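You operate a simulated robot arm through the tools that you are given. There is no shell and no other tool. Be economical: measure what you need, move in short steps, check, and stop when the job is done.

The job below is to be done with a simulated two-armed robot. You get a single attempt, and the scene is never put back.

TASK
Shut the drier drawer. Take the yellow computer and put it in the mesh of the parts drier. Fetch the silver piston and set it on the green computer. Put the blue tin on the middle shelf under the repair bench away on the counter top. Take the white regulator and leave it on the blue tray. Take the silver spring and leave it on the blue gauge. Any order will do. Set down upright: silver piston, white regulator.

It is judged by the outcome, as a careful person would: the job done as asked, and still so three seconds after it is handed in. It fails if anything else is knocked over, pushed out of place, dropped, spilled or broken.

THE ROBOT
Two 7-joint arms with two-finger parallel grippers on one trunk, on a base that drives. Base frame: it is fixed to the floor where the robot stands at the start and does not move with it; the origin is under the middle of the robot, x ahead of it, y to its left, z up. Units: m, rad, N and s.
The left shoulder is at the start at [0.07, 0.177, 1.145], the right one opposite. With the tool pointing down near the work surface each hand reaches from about 0.1 to 0.46 m from the robot's upright axis, wherever it stands, measured 20 degrees to its own side. Places, roughly: blue gauge [-1, 3.5, 0.5]; blue tin [-0.25, 3.5, 0.5]; blue tray [-2.75, -0.25, 1]; counter top [-2.3, -0.6, 0.9]; drier drawer [0.6, 0, 0.9]; green computer [1, 0.25, 0.75]; mesh of the parts drier (19x15 cm) [0.56, 3.06, 0.96]; silver piston (4x4x5 cm) [-0.1, 3.5, 0.9]; silver spring (3x4x2 cm) [-1.3, 3.7, 0.4]; white regulator [-1.25, 3.75, 1]; yellow computer [0.75, 0.25, 0.75]. Payload 3.43 kg a hand.
The TCP of each hand is the grasp point between the finger pads, 0.03 m short of the fingertips. In the tool frame z runs along the fingers and y along their closing line. Largest opening 0.094 m; finger width 0.028, thickness 0.01; the body of the gripper, 0.05 by 0.096 m, starts 0.055 m behind the TCP.
Orientation is told as [roll, pitch, yaw] about the base's x, y, z axes, in that order, counted from this pose: with the fingers straight down and closing along the base's y, the tool's x points along the base's -x, its y along +y and its z along -z.

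THE INTERFACE
- The arms move only by the tool nudge_tool. It takes "left_moves", "right_moves" or both (then of equal length, played together; a hand with none holds still); each is text: rows parted by semicolons, each of 7 numbers parted by spaces: the shift along the base's x, y, z in m, then the turn, a rotation vector about the base's x, y, z in rad, then the finger opening in m, from 0 to 0.094. In form: x y z rx ry rz gripper; .... A call has 1 to 12 rows; each row is the pose to reach, as a shift and turn from the pose commanded when the call began. Rows are played at 5 a second. More than 0.05 m and 0.15 rad between two rows, or a gripper value outside its range, and nothing of the call is played. A pose out of reach is approached as far as the arm can. The call stops where the force on the tool passes 40 N (or 10 N more than at its start, if that is more) or the arm is blocked; 0.2 s more then pass. The fingers move at their own pace (about 0.153 m/s each) and stop on an object; they squeeze with about 20 N. The grip force told is the motor's: it shows also when the fingers shut on nothing. Time passes only in rows, and 0.2 s behind the last, so rows that repeat a pose let the fingers close. The reply holds the time, the measured pose of the TCP, the force on the tool along the base axes, the opening and the grip force, in the units named above and with some noise, with the torque about the TCP (base axes, N m) and any sound that the robot's microphone picked up.
- Cameras (640 x 400 px; columns grow to the right, rows downward): "scene" is now at [0.1363, -0.008, 1.4617]; the picture's right is [-0.10, -1.00, 0.00], its down [-0.60, 0.06, -0.80] and it looks along [0.79, -0.08, -0.60] (base axes); focal length 262 px, centre (320, 200). "left" rides on the left gripper at [0.076, -0.014, -0.103] in its tool frame; the picture's right is [0.18, 0.98, 0.00], its down [-0.75, 0.14, -0.64] and it looks along [-0.63, 0.12, 0.77] (tool axes); focal length 243 px, centre (320, 200). "right" rides on the right gripper at [0.076, 0.014, -0.102] in its tool frame; the picture's right is [-0.18, 0.98, 0.00], its down [-0.75, -0.14, -0.64] and it looks along [-0.63, -0.12, 0.77] (tool axes); focal length 243 px, centre (320, 200). There is no depth. A picture from a camera that has moved, and an enlarged one, comes with that camera's place and axes in the base frame and with its lens.
- camera(camera): a new picture of that camera. The clock stands still meanwhile.
- slide_trunk(by): slides the trunk up (or, below 0, down) by that many m; the arms and the scene camera ride with it, the base frame stays. It gives what a move gives, with no picture.
- roll_base(legs): drives the robot by 1 to 6 legs, each [ahead, turn to the left] in m and rad, along the robot's own axes; the way and the turn of a leg run together, so that a leg with both is an arc; at most 1.5 m and 3.142 rad a leg. The arms and the cameras ride along, it lands a little off, and it stops where it bumps. It gives what a move gives.
- head_to(pan, tilt): turns the head with the scene camera to pan (to the left, within 1.501 rad either way) and tilt (down, from -0.506 to 1.204), counted from straight ahead of the robot. It gives what a move gives.
- zoom(camera, box): a new picture of the part [left, top, right, bottom] of that camera's present view, enlarged. The clock stands still meanwhile.
- job_done(): hands the job in; it is judged then, once.

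Go step by step. Nothing tells you exact positions but the pictures and the camera data: compare them with the known pose of the tool, close in by small moves and look again before you grip or let go. The budget is 175 turns and 156 pictures, counting those below and the enlarged ones. Unless the task says otherwise, let go and move clear before handing in, and close with one line.

The tools are called after "Call:" by a JSON object that holds its "api" and its "payload". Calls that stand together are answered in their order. nudge_tool: Moves the arms, as the interface text tells. Its arguments: {"type":"object","properties":{"left_moves":{"type":"string"},"right_moves":{"type":"string"}},"required":[]} The other tools are called the same way: slide_trunk (by) slides the trunk up or down; roll_base (legs) drives the base; head_to (pan, tilt) turns the head that bears the scene camera; camera (camera) takes a picture; zoom (camera, box) takes an enlarged picture of a part of a camera's view; job_done () hands the job in.

At the start:

```text
time_s: 0.0
left_tcp_pos: [0.5326, 0.2497, 1.0999]
left_tool_rot: [-0.001, -0.002, 0.002]
left_contact_force: [0.1, -0.8, -0.1]
left_torque: [-0.01, -0.02, -0.02]
left_opening: 0.094
left_gripper_force: 0.1
right_tcp_pos: [0.5699, -0.2046, 1.1574]
right_tool_rot: [-0.001, -0.001, 0.001]
right_contact_force: [-0.2, 0.1, -0.6]
right_torque: [-0.04, -0.04, 0.0]
right_opening: 0.0943
right_gripper_force: 0.1
trunk travel left (down, up): [-0.725, 0.115]
robot x, y, heading: [-0.0017, 0.0005, 0.001]
head pan, tilt: [-0.099, 0.648]
```

scene: 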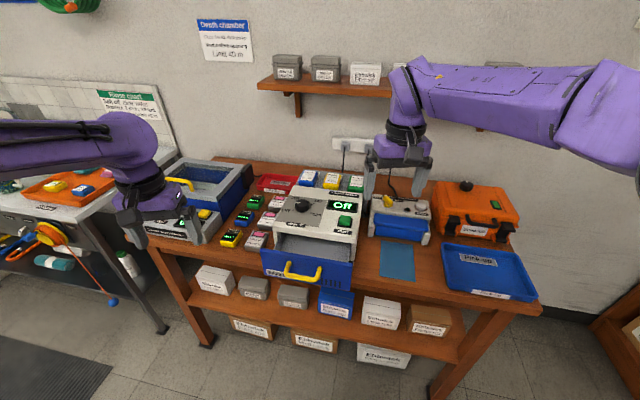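
right: 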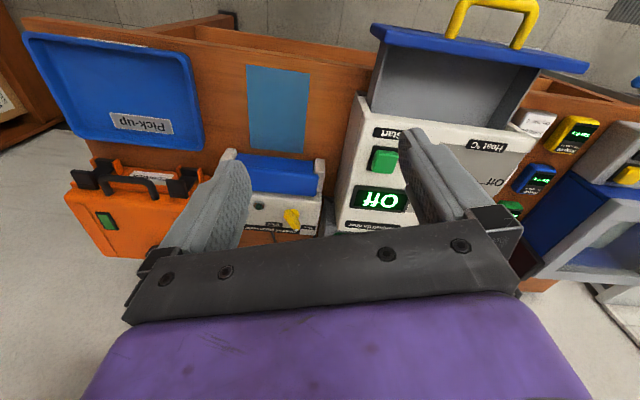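
left: 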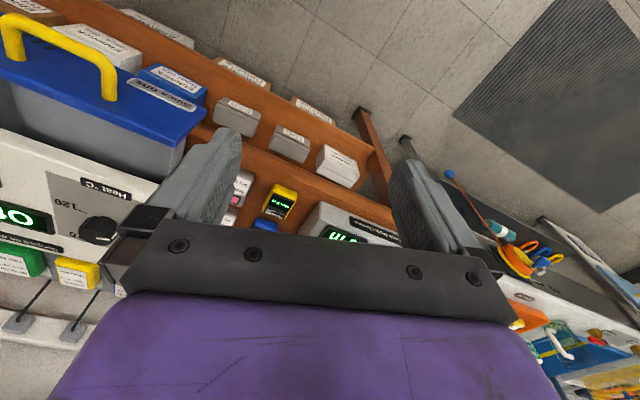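

The bench ahead holds the drier with its open drawer and several small dive computers to its left. I'll zoom in to see the details.

Call:
{"api": "zoom", "payload": {"camera": "scene", "box": [130, 140, 380, 300]}}

Call:
{"api": "zoom", "payload": {"camera": "scene", "box": [0, 60, 200, 310]}}

```text
2.50 times, centred on (255, 220) of scene
camera zoom: at [0.1363, -0.008, 1.4617], right [-0.1, -1.0, 0.0], down [-0.6, 0.06, -0.8], along [0.79, -0.08, -0.6], focal length 656 px, centre (482, 150)
```

zoom: 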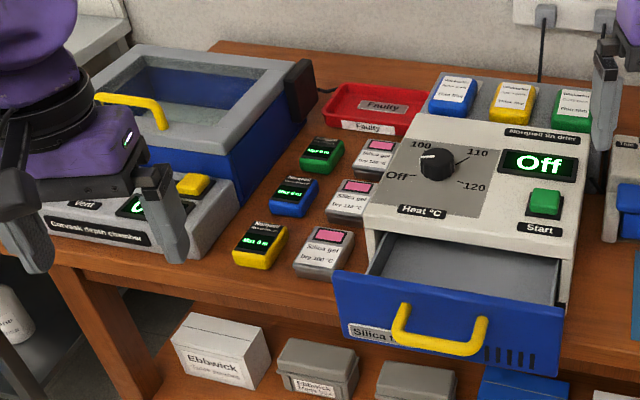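

```text
1.60 times, centred on (100, 185) of scene
camera zoom: at [0.1363, -0.008, 1.4617], right [-0.1, -1.0, 0.0], down [-0.6, 0.06, -0.8], along [0.79, -0.08, -0.6], focal length 420 px, centre (672, 224)
```

zoom: 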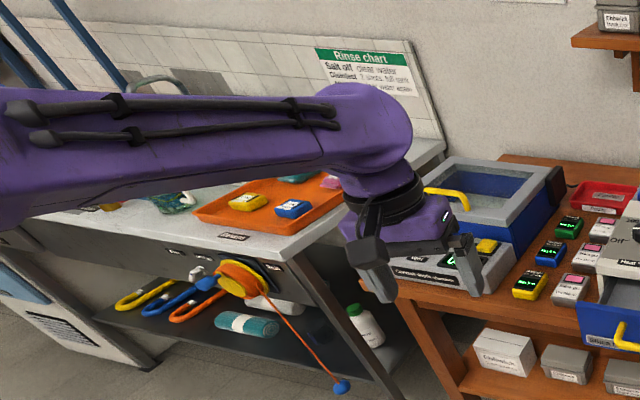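

Yellow computer is near (0.85, 0.25), green near (1.05, 0.18). The drier is yawed about -0.33 rad with its handle near (0.545, 0, 0.925). I'll bring the closed left hand in front of the handle.

Call:
{"api": "nudge_tool", "payload": {"left_moves": "-0.04 -0.02 0 0 0 0 0; -0.085 -0.04 -0.02 0 0 0 0; -0.095 -0.08 -0.04 0 0 0 0; -0.1 -0.12 -0.06 0 0 0 0; -0.1 -0.16 -0.08 0 0 0 0; -0.1 -0.2 -0.1 0 0 0 0; -0.1 -0.21 -0.14 0 0 0 0; -0.1 -0.22 -0.175 0 0 0 0; -0.1 -0.22 -0.175 0 0 0 0"}}

Call:
{"api": "camera", "payload": {"camera": "scene"}}

Call:
{"api": "camera", "payload": {"camera": "left"}}

```text
refused: row 2 steps farther than a row can; nothing moved
```

```text
150 pictures are left
camera scene: at [0.1363, -0.008, 1.4617], right [-0.1, -1.0, 0.0], down [-0.6, 0.06, -0.8], along [0.79, -0.08, -0.6], focal length 262 px, centre (320, 200)
```

scene: 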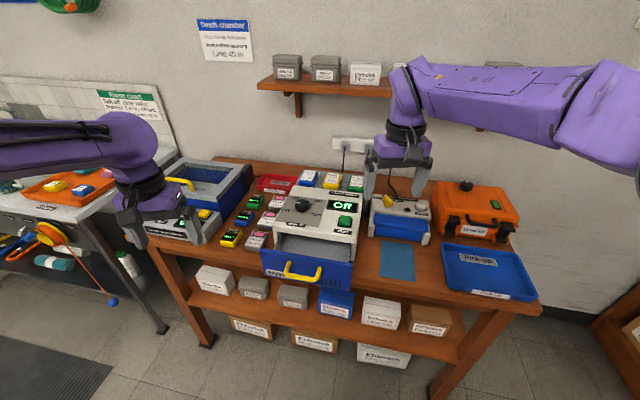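

```text
149 pictures are left
camera left: at [0.4548, 0.235, 1.2029], right [-0.18, 0.98, 0.0], down [0.75, 0.14, 0.64], along [0.63, 0.12, -0.77], focal length 243 px, centre (320, 200)
```

left: 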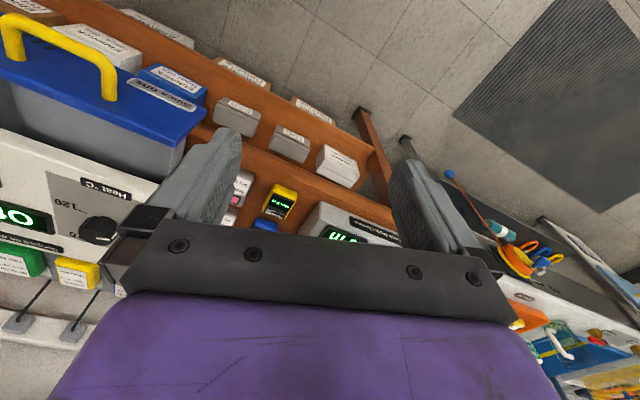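

Handle triangulates to about (0.535, 0, 0.92). I'll redo the approach with smaller steps.

Call:
{"api": "nudge_tool", "payload": {"left_moves": "-0.04 -0.02 0 0 0 0 0; -0.08 -0.04 -0.02 0 0 0 0; -0.095 -0.08 -0.04 0 0 0 0; -0.1 -0.12 -0.06 0 0 0 0; -0.1 -0.16 -0.08 0 0 0 0; -0.1 -0.2 -0.1 0 0 0 0; -0.1 -0.21 -0.14 0 0 0 0; -0.1 -0.22 -0.175 0 0 0 0; -0.1 -0.22 -0.175 0 0 0 0"}}

Call:
{"api": "camera", "payload": {"camera": "scene"}}

Call:
{"api": "camera", "payload": {"camera": "left"}}

```text
time_s: 2.0
left_tcp_pos: [0.4313, 0.0288, 0.9279]
left_tool_rot: [-0.009, -0.006, 0.005]
left_contact_force: [-0.2, 0.1, -0.1]
left_torque: [-0.01, -0.04, 0.0]
left_opening: 0.0001
left_gripper_force: 20.4
right_tcp_pos: [0.5689, -0.2039, 1.1576]
right_tool_rot: [0.0, 0.002, 0.0]
right_contact_force: [0.4, 0.4, -0.3]
right_torque: [-0.04, -0.01, -0.04]
right_opening: 0.0942
right_gripper_force: 0.1
trunk travel left (down, up): [-0.725, 0.115]
robot x, y, heading: [0.0009, 0.0008, 0.004]
head pan, tilt: [-0.099, 0.648]
```

```text
148 pictures are left
camera scene: at [0.1356, -0.0082, 1.4618], right [-0.1, -1.0, 0.0], down [-0.6, 0.06, -0.8], along [0.79, -0.08, -0.6], focal length 262 px, centre (320, 200)
```

scene: 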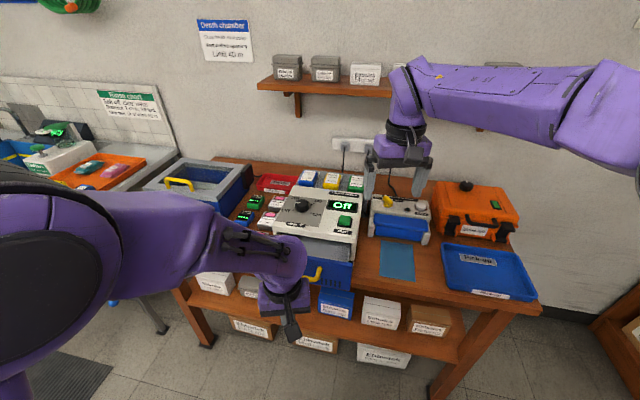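

```text
147 pictures are left
camera left: at [0.3552, 0.0144, 1.0308], right [-0.19, 0.98, -0.01], down [0.75, 0.15, 0.64], along [0.63, 0.11, -0.76], focal length 243 px, centre (320, 200)
```

left: 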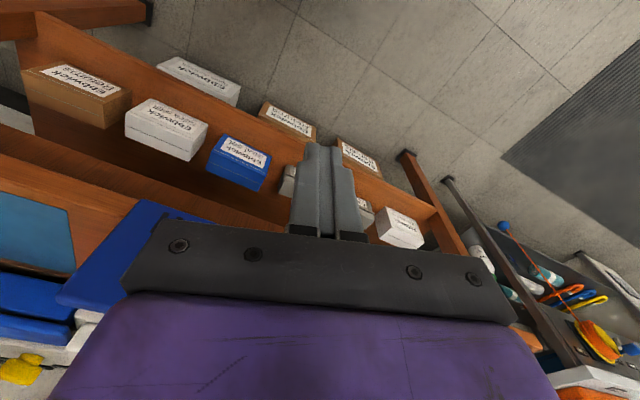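

I'll push along the drawer's axis (0.945, -0.33) through the handle.

Call:
{"api": "nudge_tool", "payload": {"left_moves": "0.038 -0.013 0 0 0 0 0; 0.076 -0.026 0 0 0 0 0; 0.1 -0.035 0 0 0 0 0; 0.12 -0.042 0 0 0 0 0; 0.14 -0.049 0 0 0 0 0; 0.16 -0.056 0 0 0 0 0; 0.18 -0.063 0 0 0 0 0; 0.2 -0.07 0 0 0 0 0; 0.22 -0.077 0 0 0 0 0; 0.24 -0.084 0 0 0 0 0"}}

Call:
{"api": "camera", "payload": {"camera": "scene"}}

Call:
{"api": "camera", "payload": {"camera": "left"}}

```text
time_s: 3.4
left_tcp_pos: [0.5828, -0.0213, 0.9229]
left_tool_rot: [0.012, 0.01, -0.008]
left_contact_force: [-19.3, 6.7, 12.3]
left_torque: [-0.22, -0.29, -0.2]
left_opening: 0.0001
left_gripper_force: 20.0
right_tcp_pos: [0.5672, -0.2042, 1.159]
right_tool_rot: [-0.001, -0.001, 0.001]
right_contact_force: [0.6, -0.3, -0.6]
right_torque: [-0.03, 0.04, 0.01]
right_opening: 0.0939
right_gripper_force: 0.0
trunk travel left (down, up): [-0.725, 0.115]
robot x, y, heading: [-0.0022, -0.0004, 0.004]
head pan, tilt: [-0.099, 0.648]
stopped in row 7 (left hand): the force on the tool passed its limit at 60 N (the readings are from after the stop); the commanded pose is now the measured one
```

```text
146 pictures are left
camera scene: at [0.1336, -0.0069, 1.462], right [-0.1, -1.0, 0.0], down [-0.6, 0.06, -0.8], along [0.8, -0.08, -0.6], focal length 262 px, centre (320, 200)
```

scene: 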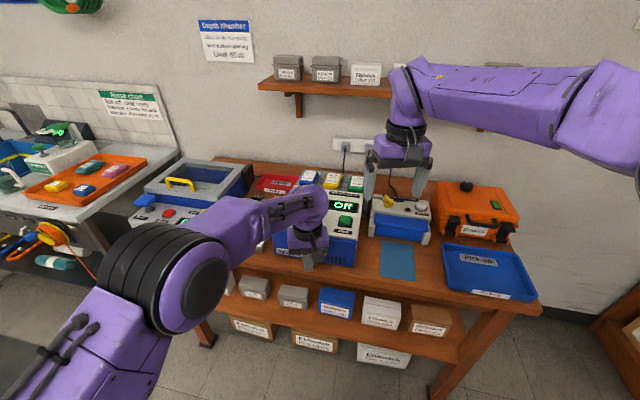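

```text
145 pictures are left
camera left: at [0.5066, -0.0373, 1.0262], right [-0.18, 0.98, 0.02], down [0.76, 0.13, 0.64], along [0.62, 0.12, -0.77], focal length 243 px, centre (320, 200)
```

left: 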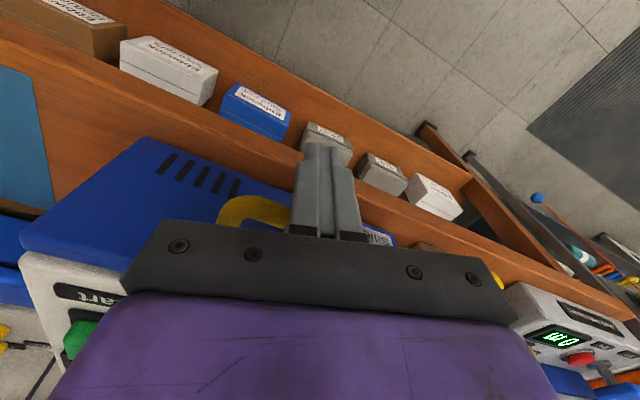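

The drawer seems shut. I'll retract and look.

Call:
{"api": "nudge_tool", "payload": {"left_moves": "-0.03 0.01 0 0 0 0 0; -0.07 0.03 0.02 0 0 0 0; -0.1 0.06 0.04 0 0 0 0.04; -0.11 0.09 0.07 0 0 0 0.06; -0.11 0.12 0.1 0 0 0 0.06; -0.11 0.16 0.12 0 0 0 0.06; -0.11 0.2 0.14 0 0 0 0.06; -0.09 0.24 0.15 0 0 0 0.06; -0.06 0.27 0.16 0 0 0 0.06; -0.03 0.29 0.17 0 0 0 0.06"}}

Call:
{"api": "camera", "payload": {"camera": "scene"}}

Call:
{"api": "camera", "payload": {"camera": "left"}}

```text
time_s: 5.6
left_tcp_pos: [0.5554, 0.2699, 1.0907]
left_tool_rot: [0.013, 0.01, -0.006]
left_contact_force: [1.1, -0.2, -0.1]
left_torque: [0.03, 0.04, -0.04]
left_opening: 0.0603
left_gripper_force: 0.0
right_tcp_pos: [0.5709, -0.2027, 1.1557]
right_tool_rot: [-0.001, 0.002, 0.003]
right_contact_force: [0.2, -0.3, 0.3]
right_torque: [0.03, 0.01, -0.03]
right_opening: 0.094
right_gripper_force: 0.1
trunk travel left (down, up): [-0.725, 0.115]
robot x, y, heading: [0.0007, 0.0017, 0.002]
head pan, tilt: [-0.099, 0.648]
```

```text
144 pictures are left
camera scene: at [0.1376, -0.007, 1.4616], right [-0.1, -1.0, 0.0], down [-0.6, 0.06, -0.8], along [0.79, -0.08, -0.6], focal length 262 px, centre (320, 200)
```

scene: 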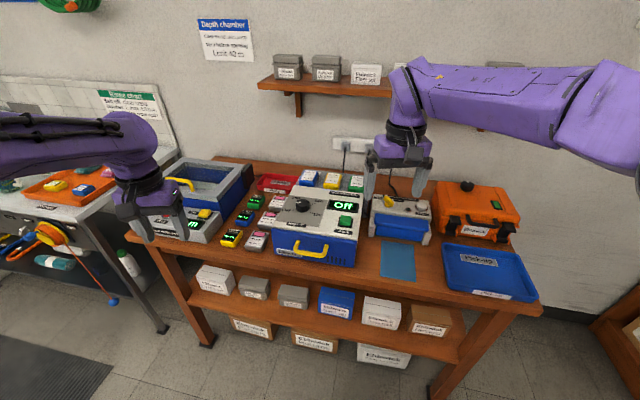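

```text
143 pictures are left
camera left: at [0.4801, 0.2527, 1.1946], right [-0.18, 0.98, 0.01], down [0.76, 0.13, 0.64], along [0.62, 0.12, -0.77], focal length 243 px, centre (320, 200)
```

left: 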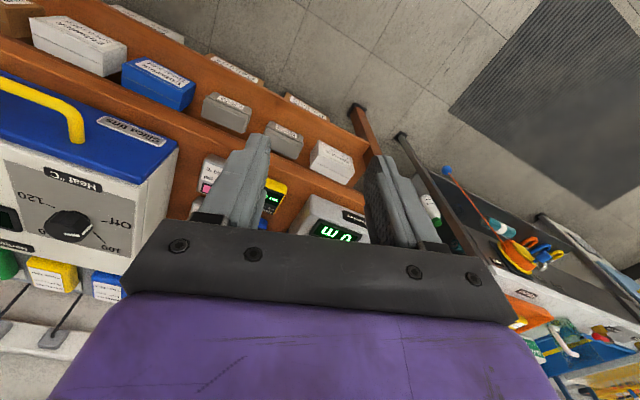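

Call:
{"api": "zoom", "payload": {"camera": "scene", "box": [200, 170, 380, 282]}}

Call:
{"api": "zoom", "payload": {"camera": "left", "box": [170, 120, 400, 264]}}

```text
3.56 times, centred on (290, 226) of scene
camera zoom: at [0.1376, -0.007, 1.4616], right [-0.1, -1.0, 0.0], down [-0.6, 0.06, -0.8], along [0.79, -0.08, -0.6], focal length 933 px, centre (427, 108)
```

zoom: 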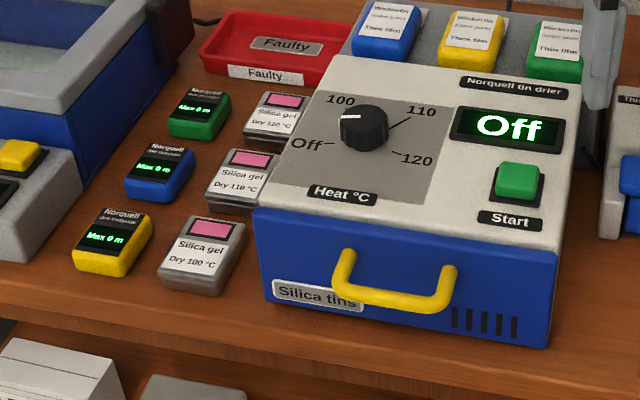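

```text
2.78 times, centred on (285, 192) of left
camera zoom: at [0.4801, 0.2527, 1.1946], right [-0.18, 0.98, 0.01], down [0.76, 0.13, 0.64], along [0.62, 0.12, -0.77], focal length 674 px, centre (417, 222)
```

zoom: 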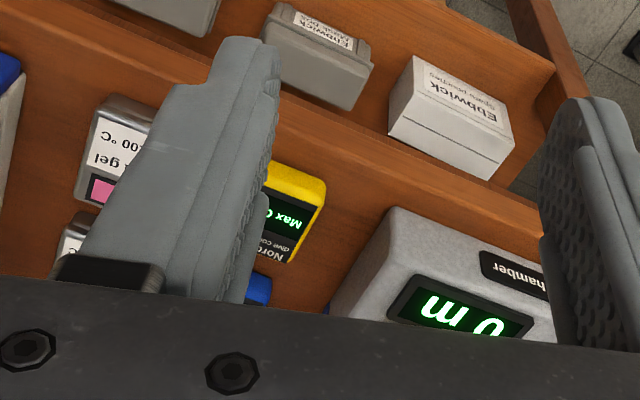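

Drawer is shut. The yellow computer triangulates to about (0.754, 0.211), top z 0.87, yaw about -0.27. I'll retract the right arm, drive closer and lower the trunk slightly.

Call:
{"api": "nudge_tool", "payload": {"right_moves": "-0.04 -0.02 0 0 0 0 0.06; -0.08 -0.03 0 0 0 0 0.06; -0.12 -0.04 0 0 0 0 0.06; -0.16 -0.04 0 0 0 0 0.06; -0.2 -0.04 0 0 0 0 0.06; -0.24 -0.04 0 0 0 0 0.06"}}

Call:
{"api": "roll_base", "payload": {"legs": [[0.22, 0]]}}

Call:
{"api": "slide_trunk", "payload": {"by": -0.1}}

Call:
{"api": "camera", "payload": {"camera": "left"}}

Call:
{"api": "camera", "payload": {"camera": "scene"}}

```text
time_s: 7.0
left_tcp_pos: [0.5536, 0.2677, 1.0915]
left_tool_rot: [0.013, 0.009, -0.005]
left_contact_force: [-0.5, -0.7, -0.5]
left_torque: [0.0, -0.01, -0.02]
left_opening: 0.0601
left_gripper_force: 0.1
right_tcp_pos: [0.4633, -0.2453, 1.1581]
right_tool_rot: [0.0, 0.004, 0.001]
right_contact_force: [-0.6, -0.1, 0.2]
right_torque: [0.02, 0.0, 0.0]
right_opening: 0.0599
right_gripper_force: 0.1
right hand out of reach, approached as far as the arm can: row 3, 4, 5, 6
trunk travel left (down, up): [-0.725, 0.115]
robot x, y, heading: [0.0035, -0.0017, 0.004]
head pan, tilt: [-0.099, 0.648]
```

```text
time_s: 8.7
left_tcp_pos: [0.774, 0.2666, 1.0937]
left_tool_rot: [0.014, 0.009, -0.01]
left_contact_force: [0.5, -0.6, -0.4]
left_torque: [-0.01, 0.0, 0.0]
left_opening: 0.0599
left_gripper_force: 0.1
right_tcp_pos: [0.6819, -0.2459, 1.1601]
right_tool_rot: [0.0, 0.004, 0.001]
right_contact_force: [0.0, -0.4, -0.1]
right_torque: [0.03, -0.02, -0.01]
right_opening: 0.06
right_gripper_force: 0.1
trunk travel left (down, up): [-0.725, 0.115]
robot x, y, heading: [0.2198, 0.0013, -0.002]
head pan, tilt: [-0.099, 0.648]
```

```text
time_s: 10.0
left_tcp_pos: [0.7748, 0.2665, 0.9924]
left_tool_rot: [0.014, 0.009, -0.008]
left_contact_force: [-0.2, -0.3, -0.4]
left_torque: [-0.02, -0.02, 0.03]
left_opening: 0.0603
left_gripper_force: 0.0
right_tcp_pos: [0.6819, -0.2455, 1.0583]
right_tool_rot: [0.0, 0.002, 0.001]
right_contact_force: [0.6, 0.4, -0.3]
right_torque: [0.02, -0.02, -0.01]
right_opening: 0.06
right_gripper_force: 0.0
trunk travel left (down, up): [-0.625, 0.215]
robot x, y, heading: [0.2199, 0.0022, -0.002]
head pan, tilt: [-0.099, 0.648]
```

```text
140 pictures are left
camera left: at [0.699, 0.2502, 1.0955], right [-0.18, 0.98, 0.01], down [0.76, 0.13, 0.64], along [0.63, 0.12, -0.77], focal length 243 px, centre (320, 200)
```

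left: 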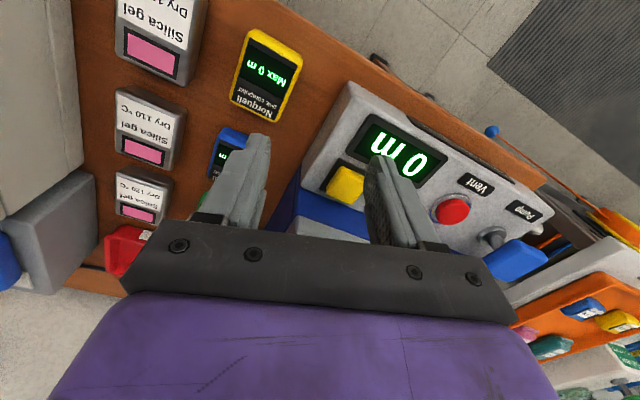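

```text
139 pictures are left
camera scene: at [0.3557, -0.0082, 1.3618], right [-0.1, -0.99, 0.0], down [-0.6, 0.06, -0.8], along [0.79, -0.08, -0.6], focal length 262 px, centre (320, 200)
```

scene: 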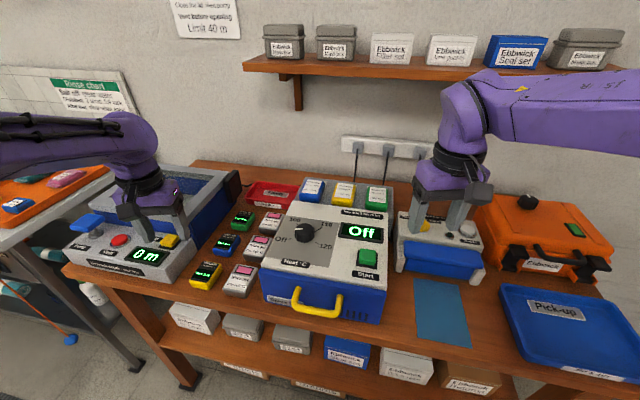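

Both views agree: computer at (0.754, 0.213), yaw -0.27, top about 0.87. I'll position above it with the fingers turned.

Call:
{"api": "nudge_tool", "payload": {"left_moves": "-0.01 -0.025 0 0 0 -0.13 0.074; -0.022 -0.052 -0.01 0 0 -0.26 0.074; -0.022 -0.052 -0.04 0 0 -0.26 0.074; -0.022 -0.052 -0.07 0 0 -0.26 0.074; -0.022 -0.052 -0.07 0 0 -0.26 0.074"}}

Call:
{"api": "camera", "payload": {"camera": "left"}}

Call:
{"api": "zoom", "payload": {"camera": "scene", "box": [120, 200, 320, 325]}}

```text
time_s: 11.2
left_tcp_pos: [0.7517, 0.2152, 0.9227]
left_tool_rot: [0.014, 0.008, -0.268]
left_contact_force: [-0.1, -0.5, 0.4]
left_torque: [-0.01, -0.03, -0.01]
left_opening: 0.0739
left_gripper_force: 0.1
right_tcp_pos: [0.6815, -0.2461, 1.0584]
right_tool_rot: [0.0, 0.001, 0.0]
right_contact_force: [-0.4, -0.9, -0.7]
right_torque: [0.01, -0.02, 0.02]
right_opening: 0.0597
right_gripper_force: 0.1
trunk travel left (down, up): [-0.625, 0.215]
robot x, y, heading: [0.2163, 0.0009, 0.0]
head pan, tilt: [-0.099, 0.648]
```

```text
138 pictures are left
camera left: at [0.6752, 0.2188, 1.0254], right [0.08, 1.0, 0.01], down [0.77, -0.07, 0.64], along [0.64, -0.04, -0.77], focal length 243 px, centre (320, 200)
```

left: 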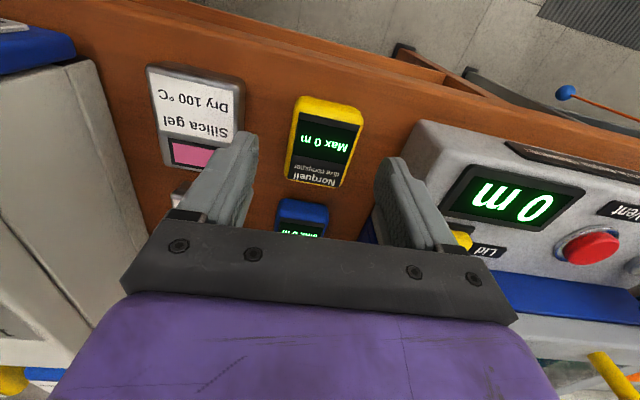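

```text
3.20 times, centred on (220, 262) of scene
camera zoom: at [0.3554, -0.0084, 1.3618], right [-0.1, -0.99, 0.0], down [-0.6, 0.06, -0.8], along [0.79, -0.08, -0.6], focal length 839 px, centre (640, 0)
```

zoom: 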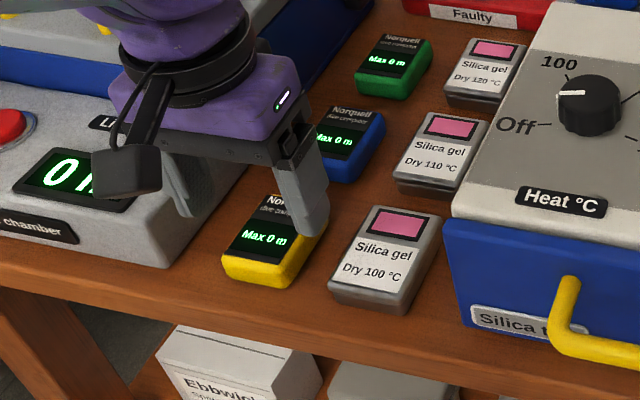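

Aligned; gaps either side are tight (~2.5 cm), so I'll descend with 0.066 opening and grip.

Call:
{"api": "nudge_tool", "payload": {"left_moves": "0.002 0.001 -0.01 0 0 0 0.066; 0.002 0.001 -0.025 0 0 0 0.066; 0.002 0.001 -0.039 0 0 0 0.066; 0.002 0.001 -0.039 0 0 0 0.066; 0.002 0.001 -0.039 0 0 0 0.02; 0.002 0.001 -0.039 0 0 0 0.02; 0.002 0.001 -0.039 0 0 0 0.02"}}

Call:
{"api": "camera", "payload": {"camera": "left"}}

```text
time_s: 12.8
left_tcp_pos: [0.7547, 0.2148, 0.883]
left_tool_rot: [0.012, 0.009, -0.269]
left_contact_force: [0.7, -0.4, -0.1]
left_torque: [0.0, 0.03, 0.02]
left_opening: 0.0495
left_gripper_force: 19.4
right_tcp_pos: [0.6835, -0.2464, 1.0581]
right_tool_rot: [-0.001, 0.003, 0.001]
right_contact_force: [0.0, 0.4, -0.6]
right_torque: [-0.05, -0.02, 0.0]
right_opening: 0.0599
right_gripper_force: 0.1
trunk travel left (down, up): [-0.625, 0.215]
robot x, y, heading: [0.2227, -0.0005, 0.002]
head pan, tilt: [-0.099, 0.648]
```

```text
136 pictures are left
camera left: at [0.6775, 0.2185, 0.9867], right [0.08, 1.0, 0.01], down [0.77, -0.07, 0.64], along [0.64, -0.04, -0.77], focal length 243 px, centre (320, 200)
```

left: 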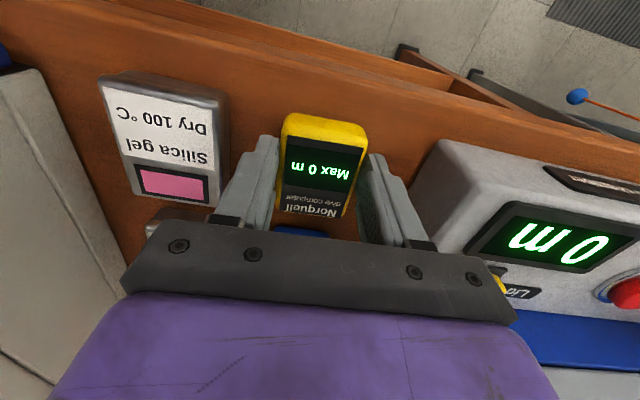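

Gripped. I'll lift, back off and raise.

Call:
{"api": "nudge_tool", "payload": {"left_moves": "0 0 0.03 0 0 0 0.02; 0 0 0.07 0 0 0 0.02; -0.02 0 0.11 0 0 0 0.02; -0.06 0 0.14 0 0 0 0.02; -0.1 0 0.16 0 0 0 0.02; -0.14 0 0.17 0 0 0 0.02"}}

Call:
{"api": "slide_trunk", "payload": {"by": 0.1}}

Call:
{"api": "roll_base", "payload": {"legs": [[-0.4, 0]]}}

Call:
{"api": "head_to", "payload": {"pan": 1.5, "tilt": 0.35}}

Call:
{"api": "camera", "payload": {"camera": "scene"}}

Call:
{"api": "camera", "payload": {"camera": "left"}}

```text
time_s: 14.2
left_tcp_pos: [0.612, 0.2146, 1.0548]
left_tool_rot: [0.015, 0.004, -0.269]
left_contact_force: [-0.1, 0.1, -0.5]
left_torque: [0.03, 0.01, -0.01]
left_opening: 0.0197
left_gripper_force: 0.1
right_tcp_pos: [0.681, -0.2452, 1.0592]
right_tool_rot: [0.001, 0.002, -0.001]
right_contact_force: [0.0, 0.7, -1.4]
right_torque: [0.02, -0.03, 0.02]
right_opening: 0.0601
right_gripper_force: 0.0
trunk travel left (down, up): [-0.625, 0.215]
robot x, y, heading: [0.2196, 0.0017, -0.002]
head pan, tilt: [-0.099, 0.648]
```

```text
time_s: 15.6
left_tcp_pos: [0.6147, 0.2145, 1.1541]
left_tool_rot: [0.014, 0.008, -0.269]
left_contact_force: [-0.2, -1.3, 0.3]
left_torque: [0.0, -0.02, -0.02]
left_opening: 0.0198
left_gripper_force: 0.0
right_tcp_pos: [0.6822, -0.2461, 1.1581]
right_tool_rot: [0.0, 0.003, -0.001]
right_contact_force: [-0.6, -0.1, -0.2]
right_torque: [0.03, 0.0, -0.02]
right_opening: 0.0599
right_gripper_force: 0.0
trunk travel left (down, up): [-0.725, 0.115]
robot x, y, heading: [0.2175, -0.0001, -0.006]
head pan, tilt: [-0.099, 0.648]
```

```text
time_s: 18.0
left_tcp_pos: [0.2178, 0.2141, 1.1545]
left_tool_rot: [0.013, 0.01, -0.271]
left_contact_force: [-0.1, -0.1, -0.3]
left_torque: [0.0, 0.0, 0.01]
left_opening: 0.0198
left_gripper_force: 0.0
right_tcp_pos: [0.2865, -0.2455, 1.1588]
right_tool_rot: [0.0, 0.003, -0.003]
right_contact_force: [0.1, 0.2, -0.4]
right_torque: [-0.01, 0.0, 0.01]
right_opening: 0.06
right_gripper_force: 0.0
trunk travel left (down, up): [-0.725, 0.115]
robot x, y, heading: [-0.1778, 0.0007, -0.003]
head pan, tilt: [-0.099, 0.648]
```

```text
time_s: 19.7
left_tcp_pos: [0.2168, 0.2153, 1.1541]
left_tool_rot: [0.015, 0.009, -0.268]
left_contact_force: [-0.2, -0.2, 0.3]
left_torque: [0.0, 0.01, 0.01]
left_opening: 0.0202
left_gripper_force: 0.1
right_tcp_pos: [0.2859, -0.245, 1.1581]
right_tool_rot: [-0.001, 0.003, -0.001]
right_contact_force: [0.0, -0.2, 0.2]
right_torque: [0.03, 0.0, 0.0]
right_opening: 0.0601
right_gripper_force: 0.0
trunk travel left (down, up): [-0.725, 0.115]
robot x, y, heading: [-0.176, 0.002, -0.007]
head pan, tilt: [1.499, 0.351]
```

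```text
135 pictures are left
camera scene: at [-0.1201, 0.0941, 1.4886], right [1.0, -0.07, 0.0], down [-0.03, -0.34, -0.94], along [0.07, 0.94, -0.34], focal length 262 px, centre (320, 200)
```

scene: 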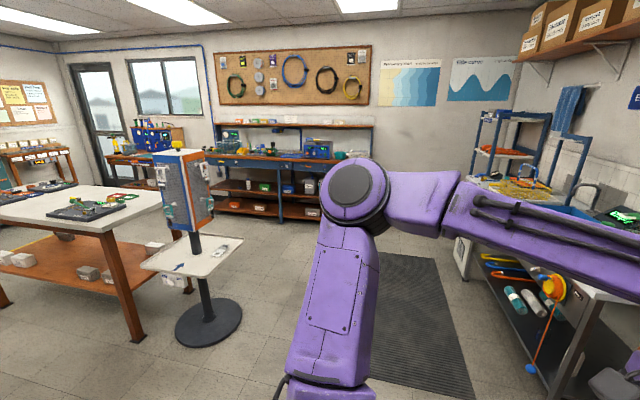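

```text
134 pictures are left
camera left: at [0.1405, 0.2192, 1.257], right [0.08, 1.0, 0.01], down [0.77, -0.07, 0.64], along [0.64, -0.04, -0.77], focal length 243 px, centre (320, 200)
```

left: 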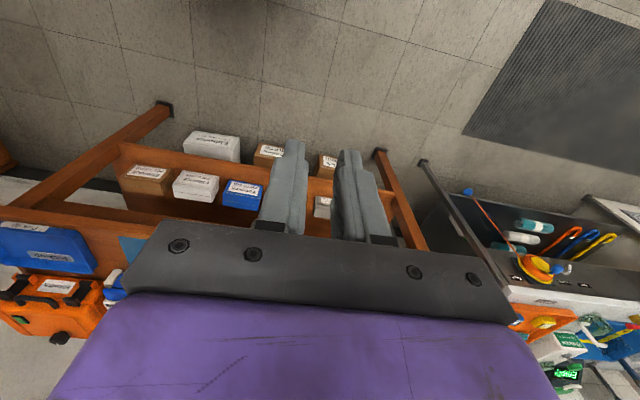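

The computer slipped out of the grip. I'll look at where it is.

Call:
{"api": "head_to", "payload": {"pan": 0.2, "tilt": 0.5}}

Call:
{"api": "zoom", "payload": {"camera": "scene", "box": [160, 60, 480, 260]}}

```text
time_s: 21.2
left_tcp_pos: [0.2168, 0.2145, 1.1538]
left_tool_rot: [0.015, 0.007, -0.271]
left_contact_force: [0.1, -0.6, 0.3]
left_torque: [-0.03, -0.03, -0.01]
left_opening: 0.02
left_gripper_force: 0.1
right_tcp_pos: [0.2853, -0.2452, 1.1586]
right_tool_rot: [-0.001, 0.003, -0.003]
right_contact_force: [-0.8, 0.4, -0.5]
right_torque: [0.01, -0.02, -0.02]
right_opening: 0.0598
right_gripper_force: 0.0
trunk travel left (down, up): [-0.725, 0.115]
robot x, y, heading: [-0.1783, 0.0055, -0.005]
head pan, tilt: [0.201, 0.499]
```

```text
2.00 times, centred on (320, 160) of scene
camera zoom: at [-0.038, 0.0193, 1.4749], right [0.2, -0.98, 0.0], down [-0.47, -0.09, -0.88], along [0.86, 0.17, -0.48], focal length 525 px, centre (320, 280)
```

zoom: 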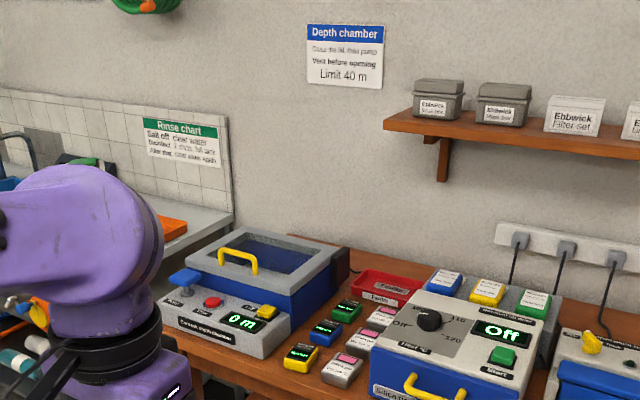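

The yellow computer is still in place on the bench: the grip was too shallow. I'll go back and grip deeper.

Call:
{"api": "roll_base", "payload": {"legs": [[0.4, 0]]}}

Call:
{"api": "slide_trunk", "payload": {"by": -0.1}}

Call:
{"api": "nudge_tool", "payload": {"left_moves": "0.03 0 0 0 0 0 0.066; 0.06 0 0 0 0 0 0.07; 0.1 0 -0.02 0 0 0 0.07; 0.13 0 -0.05 0 0 0 0.07; 0.14 0 -0.08 0 0 0 0.07; 0.14 0 -0.11 0 0 0 0.07; 0.14 0 -0.13 0 0 0 0.07; 0.14 0 -0.13 0 0 0 0.07"}}

Call:
{"api": "camera", "payload": {"camera": "left"}}

Call:
{"api": "head_to", "payload": {"pan": 0.4, "tilt": 0.8}}

Call:
{"api": "camera", "payload": {"camera": "scene"}}

```text
time_s: 23.7
left_tcp_pos: [0.6147, 0.213, 1.1536]
left_tool_rot: [0.013, 0.009, -0.274]
left_contact_force: [0.9, -0.8, 0.8]
left_torque: [0.0, 0.0, -0.01]
left_opening: 0.0202
left_gripper_force: 0.0
right_tcp_pos: [0.6825, -0.2489, 1.159]
right_tool_rot: [-0.001, 0.003, -0.004]
right_contact_force: [-0.6, -0.3, 0.4]
right_torque: [0.04, 0.01, 0.0]
right_opening: 0.06
right_gripper_force: 0.0
trunk travel left (down, up): [-0.725, 0.115]
robot x, y, heading: [0.2229, -0.0019, -0.002]
head pan, tilt: [0.201, 0.499]
```

```text
time_s: 25.0
left_tcp_pos: [0.6167, 0.2117, 1.0536]
left_tool_rot: [0.013, 0.009, -0.273]
left_contact_force: [-0.8, -0.5, -0.2]
left_torque: [0.02, -0.02, 0.01]
left_opening: 0.0198
left_gripper_force: 0.0
right_tcp_pos: [0.6825, -0.2484, 1.0582]
right_tool_rot: [0.0, 0.001, -0.005]
right_contact_force: [0.2, 0.6, 0.1]
right_torque: [0.03, 0.0, -0.02]
right_opening: 0.0599
right_gripper_force: 0.0
trunk travel left (down, up): [-0.625, 0.215]
robot x, y, heading: [0.2189, -0.0033, -0.004]
head pan, tilt: [0.201, 0.499]
```

```text
time_s: 26.8
left_tcp_pos: [0.7546, 0.2118, 0.9246]
left_tool_rot: [0.016, 0.009, -0.271]
left_contact_force: [0.6, 1.0, 0.5]
left_torque: [-0.03, -0.02, -0.02]
left_opening: 0.0701
left_gripper_force: 0.1
right_tcp_pos: [0.683, -0.2483, 1.0574]
right_tool_rot: [0.0, 0.001, -0.003]
right_contact_force: [0.4, -1.0, -0.2]
right_torque: [-0.03, -0.02, -0.02]
right_opening: 0.0601
right_gripper_force: 0.1
trunk travel left (down, up): [-0.625, 0.215]
robot x, y, heading: [0.2168, 0.0003, -0.004]
head pan, tilt: [0.201, 0.499]
```

```text
132 pictures are left
camera left: at [0.6784, 0.2165, 1.0274], right [0.09, 1.0, 0.01], down [0.77, -0.08, 0.64], along [0.64, -0.04, -0.77], focal length 243 px, centre (320, 200)
```

left: 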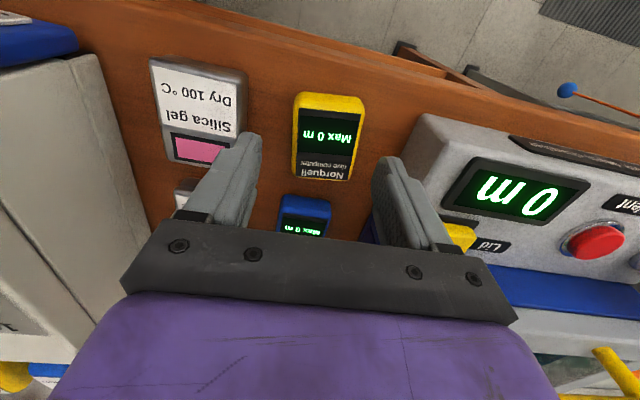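

```text
time_s: 27.6
left_tcp_pos: [0.7562, 0.2119, 0.9243]
left_tool_rot: [0.015, 0.008, -0.272]
left_contact_force: [-0.2, -0.6, 0.5]
left_torque: [0.01, -0.03, 0.03]
left_opening: 0.0698
left_gripper_force: 0.3
right_tcp_pos: [0.6833, -0.2485, 1.0581]
right_tool_rot: [0.0, 0.005, -0.003]
right_contact_force: [0.0, 0.3, 0.3]
right_torque: [-0.03, -0.01, 0.01]
right_opening: 0.06
right_gripper_force: 0.1
trunk travel left (down, up): [-0.625, 0.215]
robot x, y, heading: [0.219, 0.0006, -0.008]
head pan, tilt: [0.4, 0.799]
```

```text
131 pictures are left
camera scene: at [0.3455, 0.0304, 1.349], right [0.38, -0.92, 0.0], down [-0.66, -0.27, -0.7], along [0.64, 0.27, -0.72], focal length 262 px, centre (320, 200)
```

scene: 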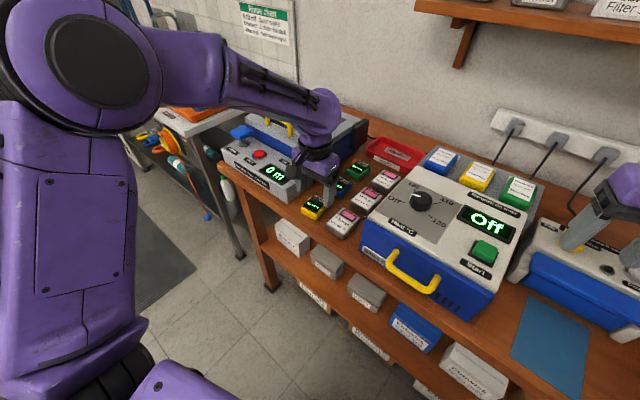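

I'll descend further this time, watching for bench contact, then grip.

Call:
{"api": "nudge_tool", "payload": {"left_moves": "0.002 0.005 -0.02 0 0 0 0.068; 0.002 0.005 -0.04 0 0 0 0.068; 0.002 0.005 -0.05 0 0 0 0.068; 0.002 0.005 -0.056 0 0 0 0.068; 0.002 0.005 -0.062 0 0 0 0.068; 0.002 0.005 -0.067 0 0 0 0.068"}}

Call:
{"api": "camera", "payload": {"camera": "left"}}

Call:
{"api": "zoom", "payload": {"camera": "scene", "box": [260, 140, 400, 240]}}

```text
time_s: 28.8
left_tcp_pos: [0.7568, 0.2175, 0.8709]
left_tool_rot: [0.017, -0.008, -0.273]
left_contact_force: [-11.4, 1.9, 24.2]
left_torque: [-0.76, 0.92, -0.65]
left_opening: 0.0684
left_gripper_force: 0.1
right_tcp_pos: [0.6798, -0.2479, 1.0602]
right_tool_rot: [0.0, 0.0, -0.005]
right_contact_force: [-0.6, -0.3, 0.2]
right_torque: [-0.02, -0.03, -0.01]
right_opening: 0.06
right_gripper_force: 0.1
trunk travel left (down, up): [-0.625, 0.215]
robot x, y, heading: [0.2193, -0.0003, 0.003]
head pan, tilt: [0.4, 0.799]
stopped in row 6 (left hand): the force on the tool passed its limit at 46 N (the readings are from after the stop); the commanded pose is now the measured one
```

```text
130 pictures are left
camera left: at [0.679, 0.2221, 0.9726], right [0.09, 1.0, 0.01], down [0.76, -0.08, 0.65], along [0.65, -0.05, -0.76], focal length 243 px, centre (320, 200)
```

left: 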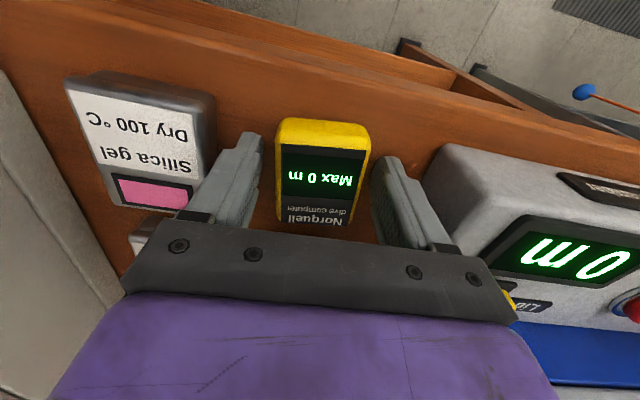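

```text
4.00 times, centred on (330, 190) of scene
camera zoom: at [0.3402, 0.0305, 1.3497], right [0.39, -0.92, 0.0], down [-0.66, -0.28, -0.7], along [0.65, 0.27, -0.71], focal length 1049 px, centre (280, 240)
```

zoom: 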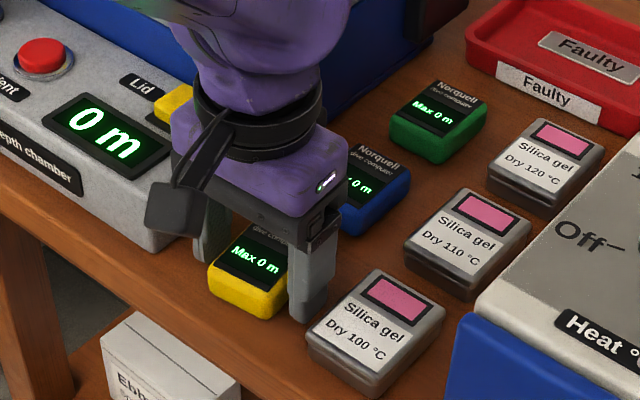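

Fingertips touched the bench. I'll raise 3 mm, grip, and lift slightly to verify.

Call:
{"api": "nudge_tool", "payload": {"left_moves": "0.001 0 0.003 0 0 0 0.068; 0.001 0 0.003 0 0 0 0.0; 0.001 0 0.003 0 0 0 0.0; 0.001 0 0.003 0 0 0 0.0; 0.001 0 0.013 0 0 0 0.0; 0.001 0 0.033 0 0 0 0.0; 0.001 0 0.063 0 0 0 0"}}

Call:
{"api": "camera", "payload": {"camera": "left"}}

```text
time_s: 30.4
left_tcp_pos: [0.7609, 0.2184, 0.9303]
left_tool_rot: [0.013, 0.002, -0.272]
left_contact_force: [0.5, -0.1, -1.5]
left_torque: [0.01, -0.01, 0.01]
left_opening: 0.0495
left_gripper_force: 20.7
right_tcp_pos: [0.6825, -0.249, 1.0587]
right_tool_rot: [0.0, 0.002, -0.002]
right_contact_force: [-0.4, -0.2, 0.3]
right_torque: [-0.02, -0.01, 0.02]
right_opening: 0.0601
right_gripper_force: 0.0
trunk travel left (down, up): [-0.625, 0.215]
robot x, y, heading: [0.2211, 0.0021, -0.007]
head pan, tilt: [0.4, 0.799]
```

```text
128 pictures are left
camera left: at [0.6837, 0.2227, 1.032], right [0.09, 1.0, 0.01], down [0.76, -0.08, 0.64], along [0.64, -0.04, -0.76], focal length 243 px, centre (320, 200)
```

left: 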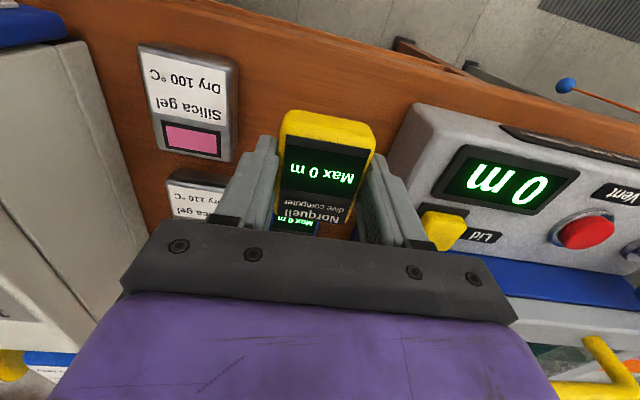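

The computer is held now. Lift higher, back off, turn left, and drive toward the parts drier.

Call:
{"api": "nudge_tool", "payload": {"left_moves": "0 0 0.04 0 0 0 0; 0 0 0.08 0 0 0 0; -0.03 0 0.11 0 0 0 0; -0.07 0 0.13 0 0 0 0; -0.11 0 0.15 0 0 0 0; -0.15 0 0.16 0 0 0 0"}}

Call:
{"api": "slide_trunk", "payload": {"by": 0.1}}

Call:
{"api": "roll_base", "payload": {"legs": [[-0.4, 0], [0, 1.571], [1.2, 0]]}}

Call:
{"api": "head_to", "payload": {"pan": 0, "tilt": 0.4}}

Call:
{"api": "camera", "payload": {"camera": "scene"}}

```text
time_s: 31.8
left_tcp_pos: [0.6109, 0.2172, 1.0909]
left_tool_rot: [0.019, -0.006, -0.274]
left_contact_force: [0.9, -0.3, -0.2]
left_torque: [-0.02, 0.0, -0.01]
left_opening: 0.0493
left_gripper_force: 19.6
right_tcp_pos: [0.6825, -0.2485, 1.0596]
right_tool_rot: [0.002, 0.002, -0.002]
right_contact_force: [-0.4, 0.5, -0.5]
right_torque: [0.01, -0.01, 0.04]
right_opening: 0.0598
right_gripper_force: 0.0
trunk travel left (down, up): [-0.625, 0.215]
robot x, y, heading: [0.2255, 0.0013, -0.004]
head pan, tilt: [0.4, 0.799]
```

```text
time_s: 33.1
left_tcp_pos: [0.6122, 0.2172, 1.1898]
left_tool_rot: [0.014, -0.001, -0.271]
left_contact_force: [-0.3, 0.4, -0.8]
left_torque: [-0.01, 0.0, 0.0]
left_opening: 0.0497
left_gripper_force: 20.3
right_tcp_pos: [0.6833, -0.2484, 1.1584]
right_tool_rot: [-0.002, 0.004, -0.004]
right_contact_force: [-0.4, 0.3, 0.4]
right_torque: [0.02, 0.03, 0.0]
right_opening: 0.0601
right_gripper_force: 0.1
trunk travel left (down, up): [-0.725, 0.115]
robot x, y, heading: [0.22, -0.0006, -0.004]
head pan, tilt: [0.4, 0.799]
```

```text
time_s: 45.2
left_tcp_pos: [-0.4068, 1.5879, 1.1894]
left_tool_rot: [0.013, -0.002, 1.304]
left_contact_force: [0.0, 0.5, -1.9]
left_torque: [0.01, 0.01, -0.01]
left_opening: 0.0494
left_gripper_force: 19.5
right_tcp_pos: [0.0582, 1.6615, 1.1587]
right_tool_rot: [0.0, 0.002, 1.573]
right_contact_force: [0.1, -0.9, -0.2]
right_torque: [0.04, 0.01, 0.01]
right_opening: 0.0601
right_gripper_force: 0.2
trunk travel left (down, up): [-0.725, 0.115]
robot x, y, heading: [-0.1841, 1.1967, 1.563]
head pan, tilt: [0.4, 0.799]
```

```text
time_s: 46.0
left_tcp_pos: [-0.4071, 1.5885, 1.1893]
left_tool_rot: [0.015, -0.003, 1.307]
left_contact_force: [0.0, -1.1, -1.0]
left_torque: [0.0, 0.0, 0.0]
left_opening: 0.0496
left_gripper_force: 20.2
right_tcp_pos: [0.0585, 1.6619, 1.1588]
right_tool_rot: [0.0, 0.002, 1.572]
right_contact_force: [0.4, -0.1, 0.2]
right_torque: [0.02, -0.02, 0.02]
right_opening: 0.0598
right_gripper_force: 0.2
trunk travel left (down, up): [-0.725, 0.115]
robot x, y, heading: [-0.1851, 1.1992, 1.574]
head pan, tilt: [0.0, 0.4]
```

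```text
127 pictures are left
camera scene: at [-0.1868, 1.3421, 1.4839], right [1.0, 0.0, 0.0], down [0.0, -0.39, -0.92], along [0.0, 0.92, -0.39], focal length 262 px, centre (320, 200)
```

scene: 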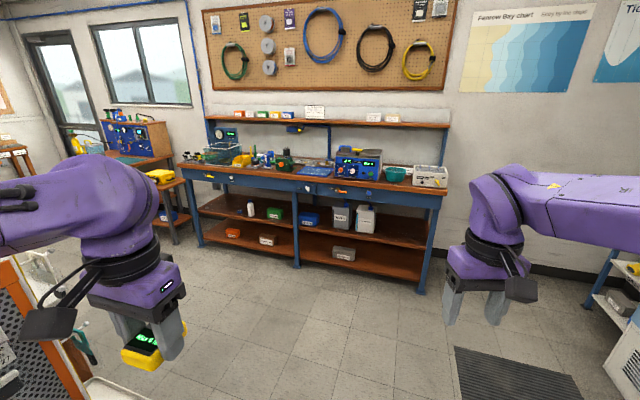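

The repair bench is ahead; I'll zoom in on its objects.

Call:
{"api": "zoom", "payload": {"camera": "scene", "box": [170, 100, 320, 260]}}

Call:
{"api": "zoom", "payload": {"camera": "scene", "box": [310, 100, 460, 260]}}

```text
2.50 times, centred on (245, 180) of scene
camera zoom: at [-0.1868, 1.3421, 1.4839], right [1.0, 0.0, 0.0], down [0.0, -0.39, -0.92], along [0.0, 0.92, -0.39], focal length 656 px, centre (508, 250)
```

zoom: 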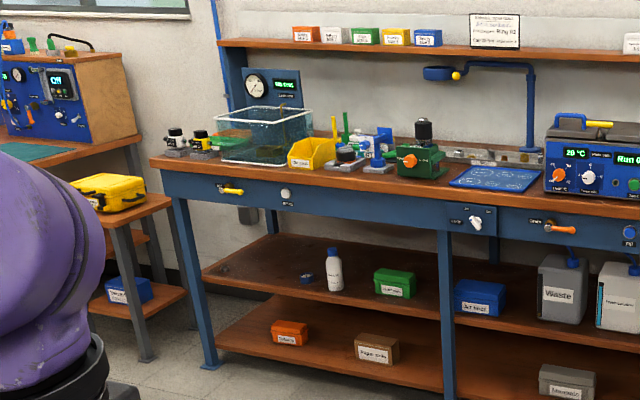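

```text
2.50 times, centred on (385, 180) of scene
camera zoom: at [-0.1868, 1.3421, 1.4839], right [1.0, 0.0, 0.0], down [0.0, -0.39, -0.92], along [0.0, 0.92, -0.39], focal length 656 px, centre (158, 250)
```

zoom: 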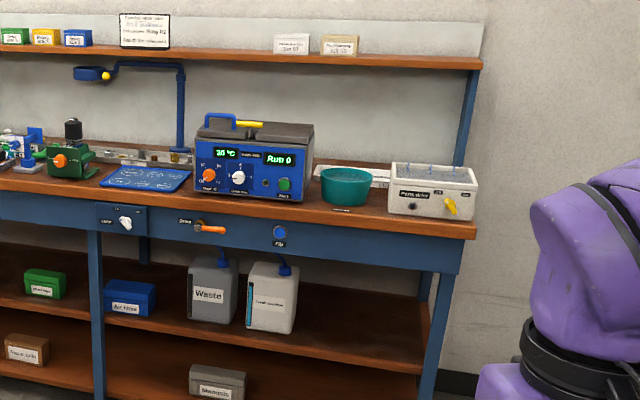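

The parts drier (mesh about (0.58, 3.1, 0.97)) is at the right end of the repair bench, whose edge is yawed about -0.31. I'll drive over, face it squarely and look.

Call:
{"api": "roll_base", "payload": {"legs": [[0, -0.531], [1.3, 0], [0, 0.215]]}}

Call:
{"api": "head_to", "payload": {"pan": 0, "tilt": 0.6}}

Call:
{"api": "camera", "payload": {"camera": "scene"}}

Call:
{"api": "camera", "payload": {"camera": "left"}}

```text
time_s: 54.9
left_tcp_pos: [0.3944, 2.7686, 1.1895]
left_tool_rot: [0.014, -0.002, 0.977]
left_contact_force: [-0.3, 0.0, -0.5]
left_torque: [-0.01, 0.0, -0.01]
left_opening: 0.0492
left_gripper_force: 20.1
right_tcp_pos: [0.8586, 2.6882, 1.1586]
right_tool_rot: [0.001, 0.004, 1.245]
right_contact_force: [0.3, 0.3, 0.1]
right_torque: [0.03, 0.01, -0.04]
right_opening: 0.0597
right_gripper_force: 0.0
trunk travel left (down, up): [-0.725, 0.115]
robot x, y, heading: [0.4764, 2.3308, 1.244]
head pan, tilt: [0.0, 0.4]
```

```text
time_s: 55.6
left_tcp_pos: [0.3937, 2.768, 1.1882]
left_tool_rot: [0.013, -0.002, 0.976]
left_contact_force: [-0.7, -0.3, -1.3]
left_torque: [-0.01, 0.01, -0.04]
left_opening: 0.0493
left_gripper_force: 19.7
right_tcp_pos: [0.8584, 2.6872, 1.1584]
right_tool_rot: [0.0, 0.001, 1.245]
right_contact_force: [0.1, 0.9, 0.4]
right_torque: [0.01, -0.04, -0.01]
right_opening: 0.0601
right_gripper_force: 0.0
trunk travel left (down, up): [-0.725, 0.115]
robot x, y, heading: [0.4769, 2.3284, 1.243]
head pan, tilt: [0.0, 0.6]
```

```text
124 pictures are left
camera scene: at [0.5213, 2.4596, 1.4659], right [0.95, -0.32, 0.0], down [-0.18, -0.53, -0.83], along [0.27, 0.78, -0.56], focal length 262 px, centre (320, 200)
```

scene: 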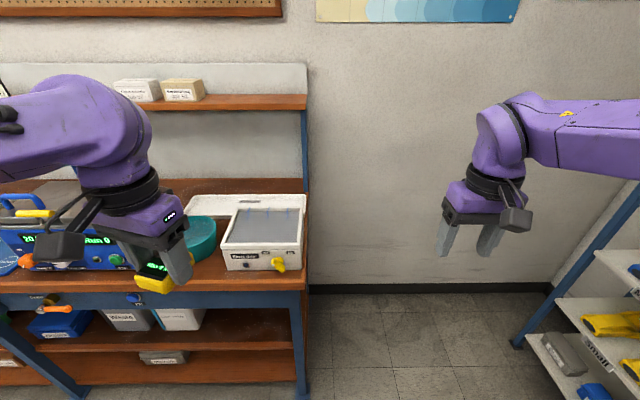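

```text
123 pictures are left
camera left: at [0.364, 2.6949, 1.2918], right [-0.92, 0.4, 0.01], down [0.31, 0.7, 0.65], along [0.25, 0.6, -0.76], focal length 243 px, centre (320, 200)
```

left: 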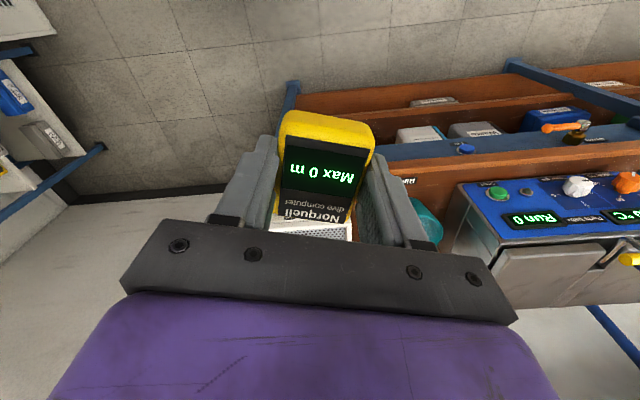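

Call:
{"api": "zoom", "payload": {"camera": "scene", "box": [180, 180, 330, 290]}}

```text
3.64 times, centred on (255, 235) of scene
camera zoom: at [0.5213, 2.4596, 1.4659], right [0.95, -0.32, 0.0], down [-0.18, -0.53, -0.83], along [0.27, 0.78, -0.56], focal length 954 px, centre (556, 73)
```

zoom: 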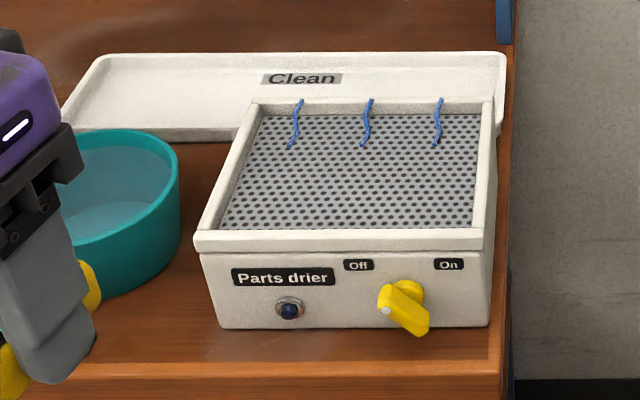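

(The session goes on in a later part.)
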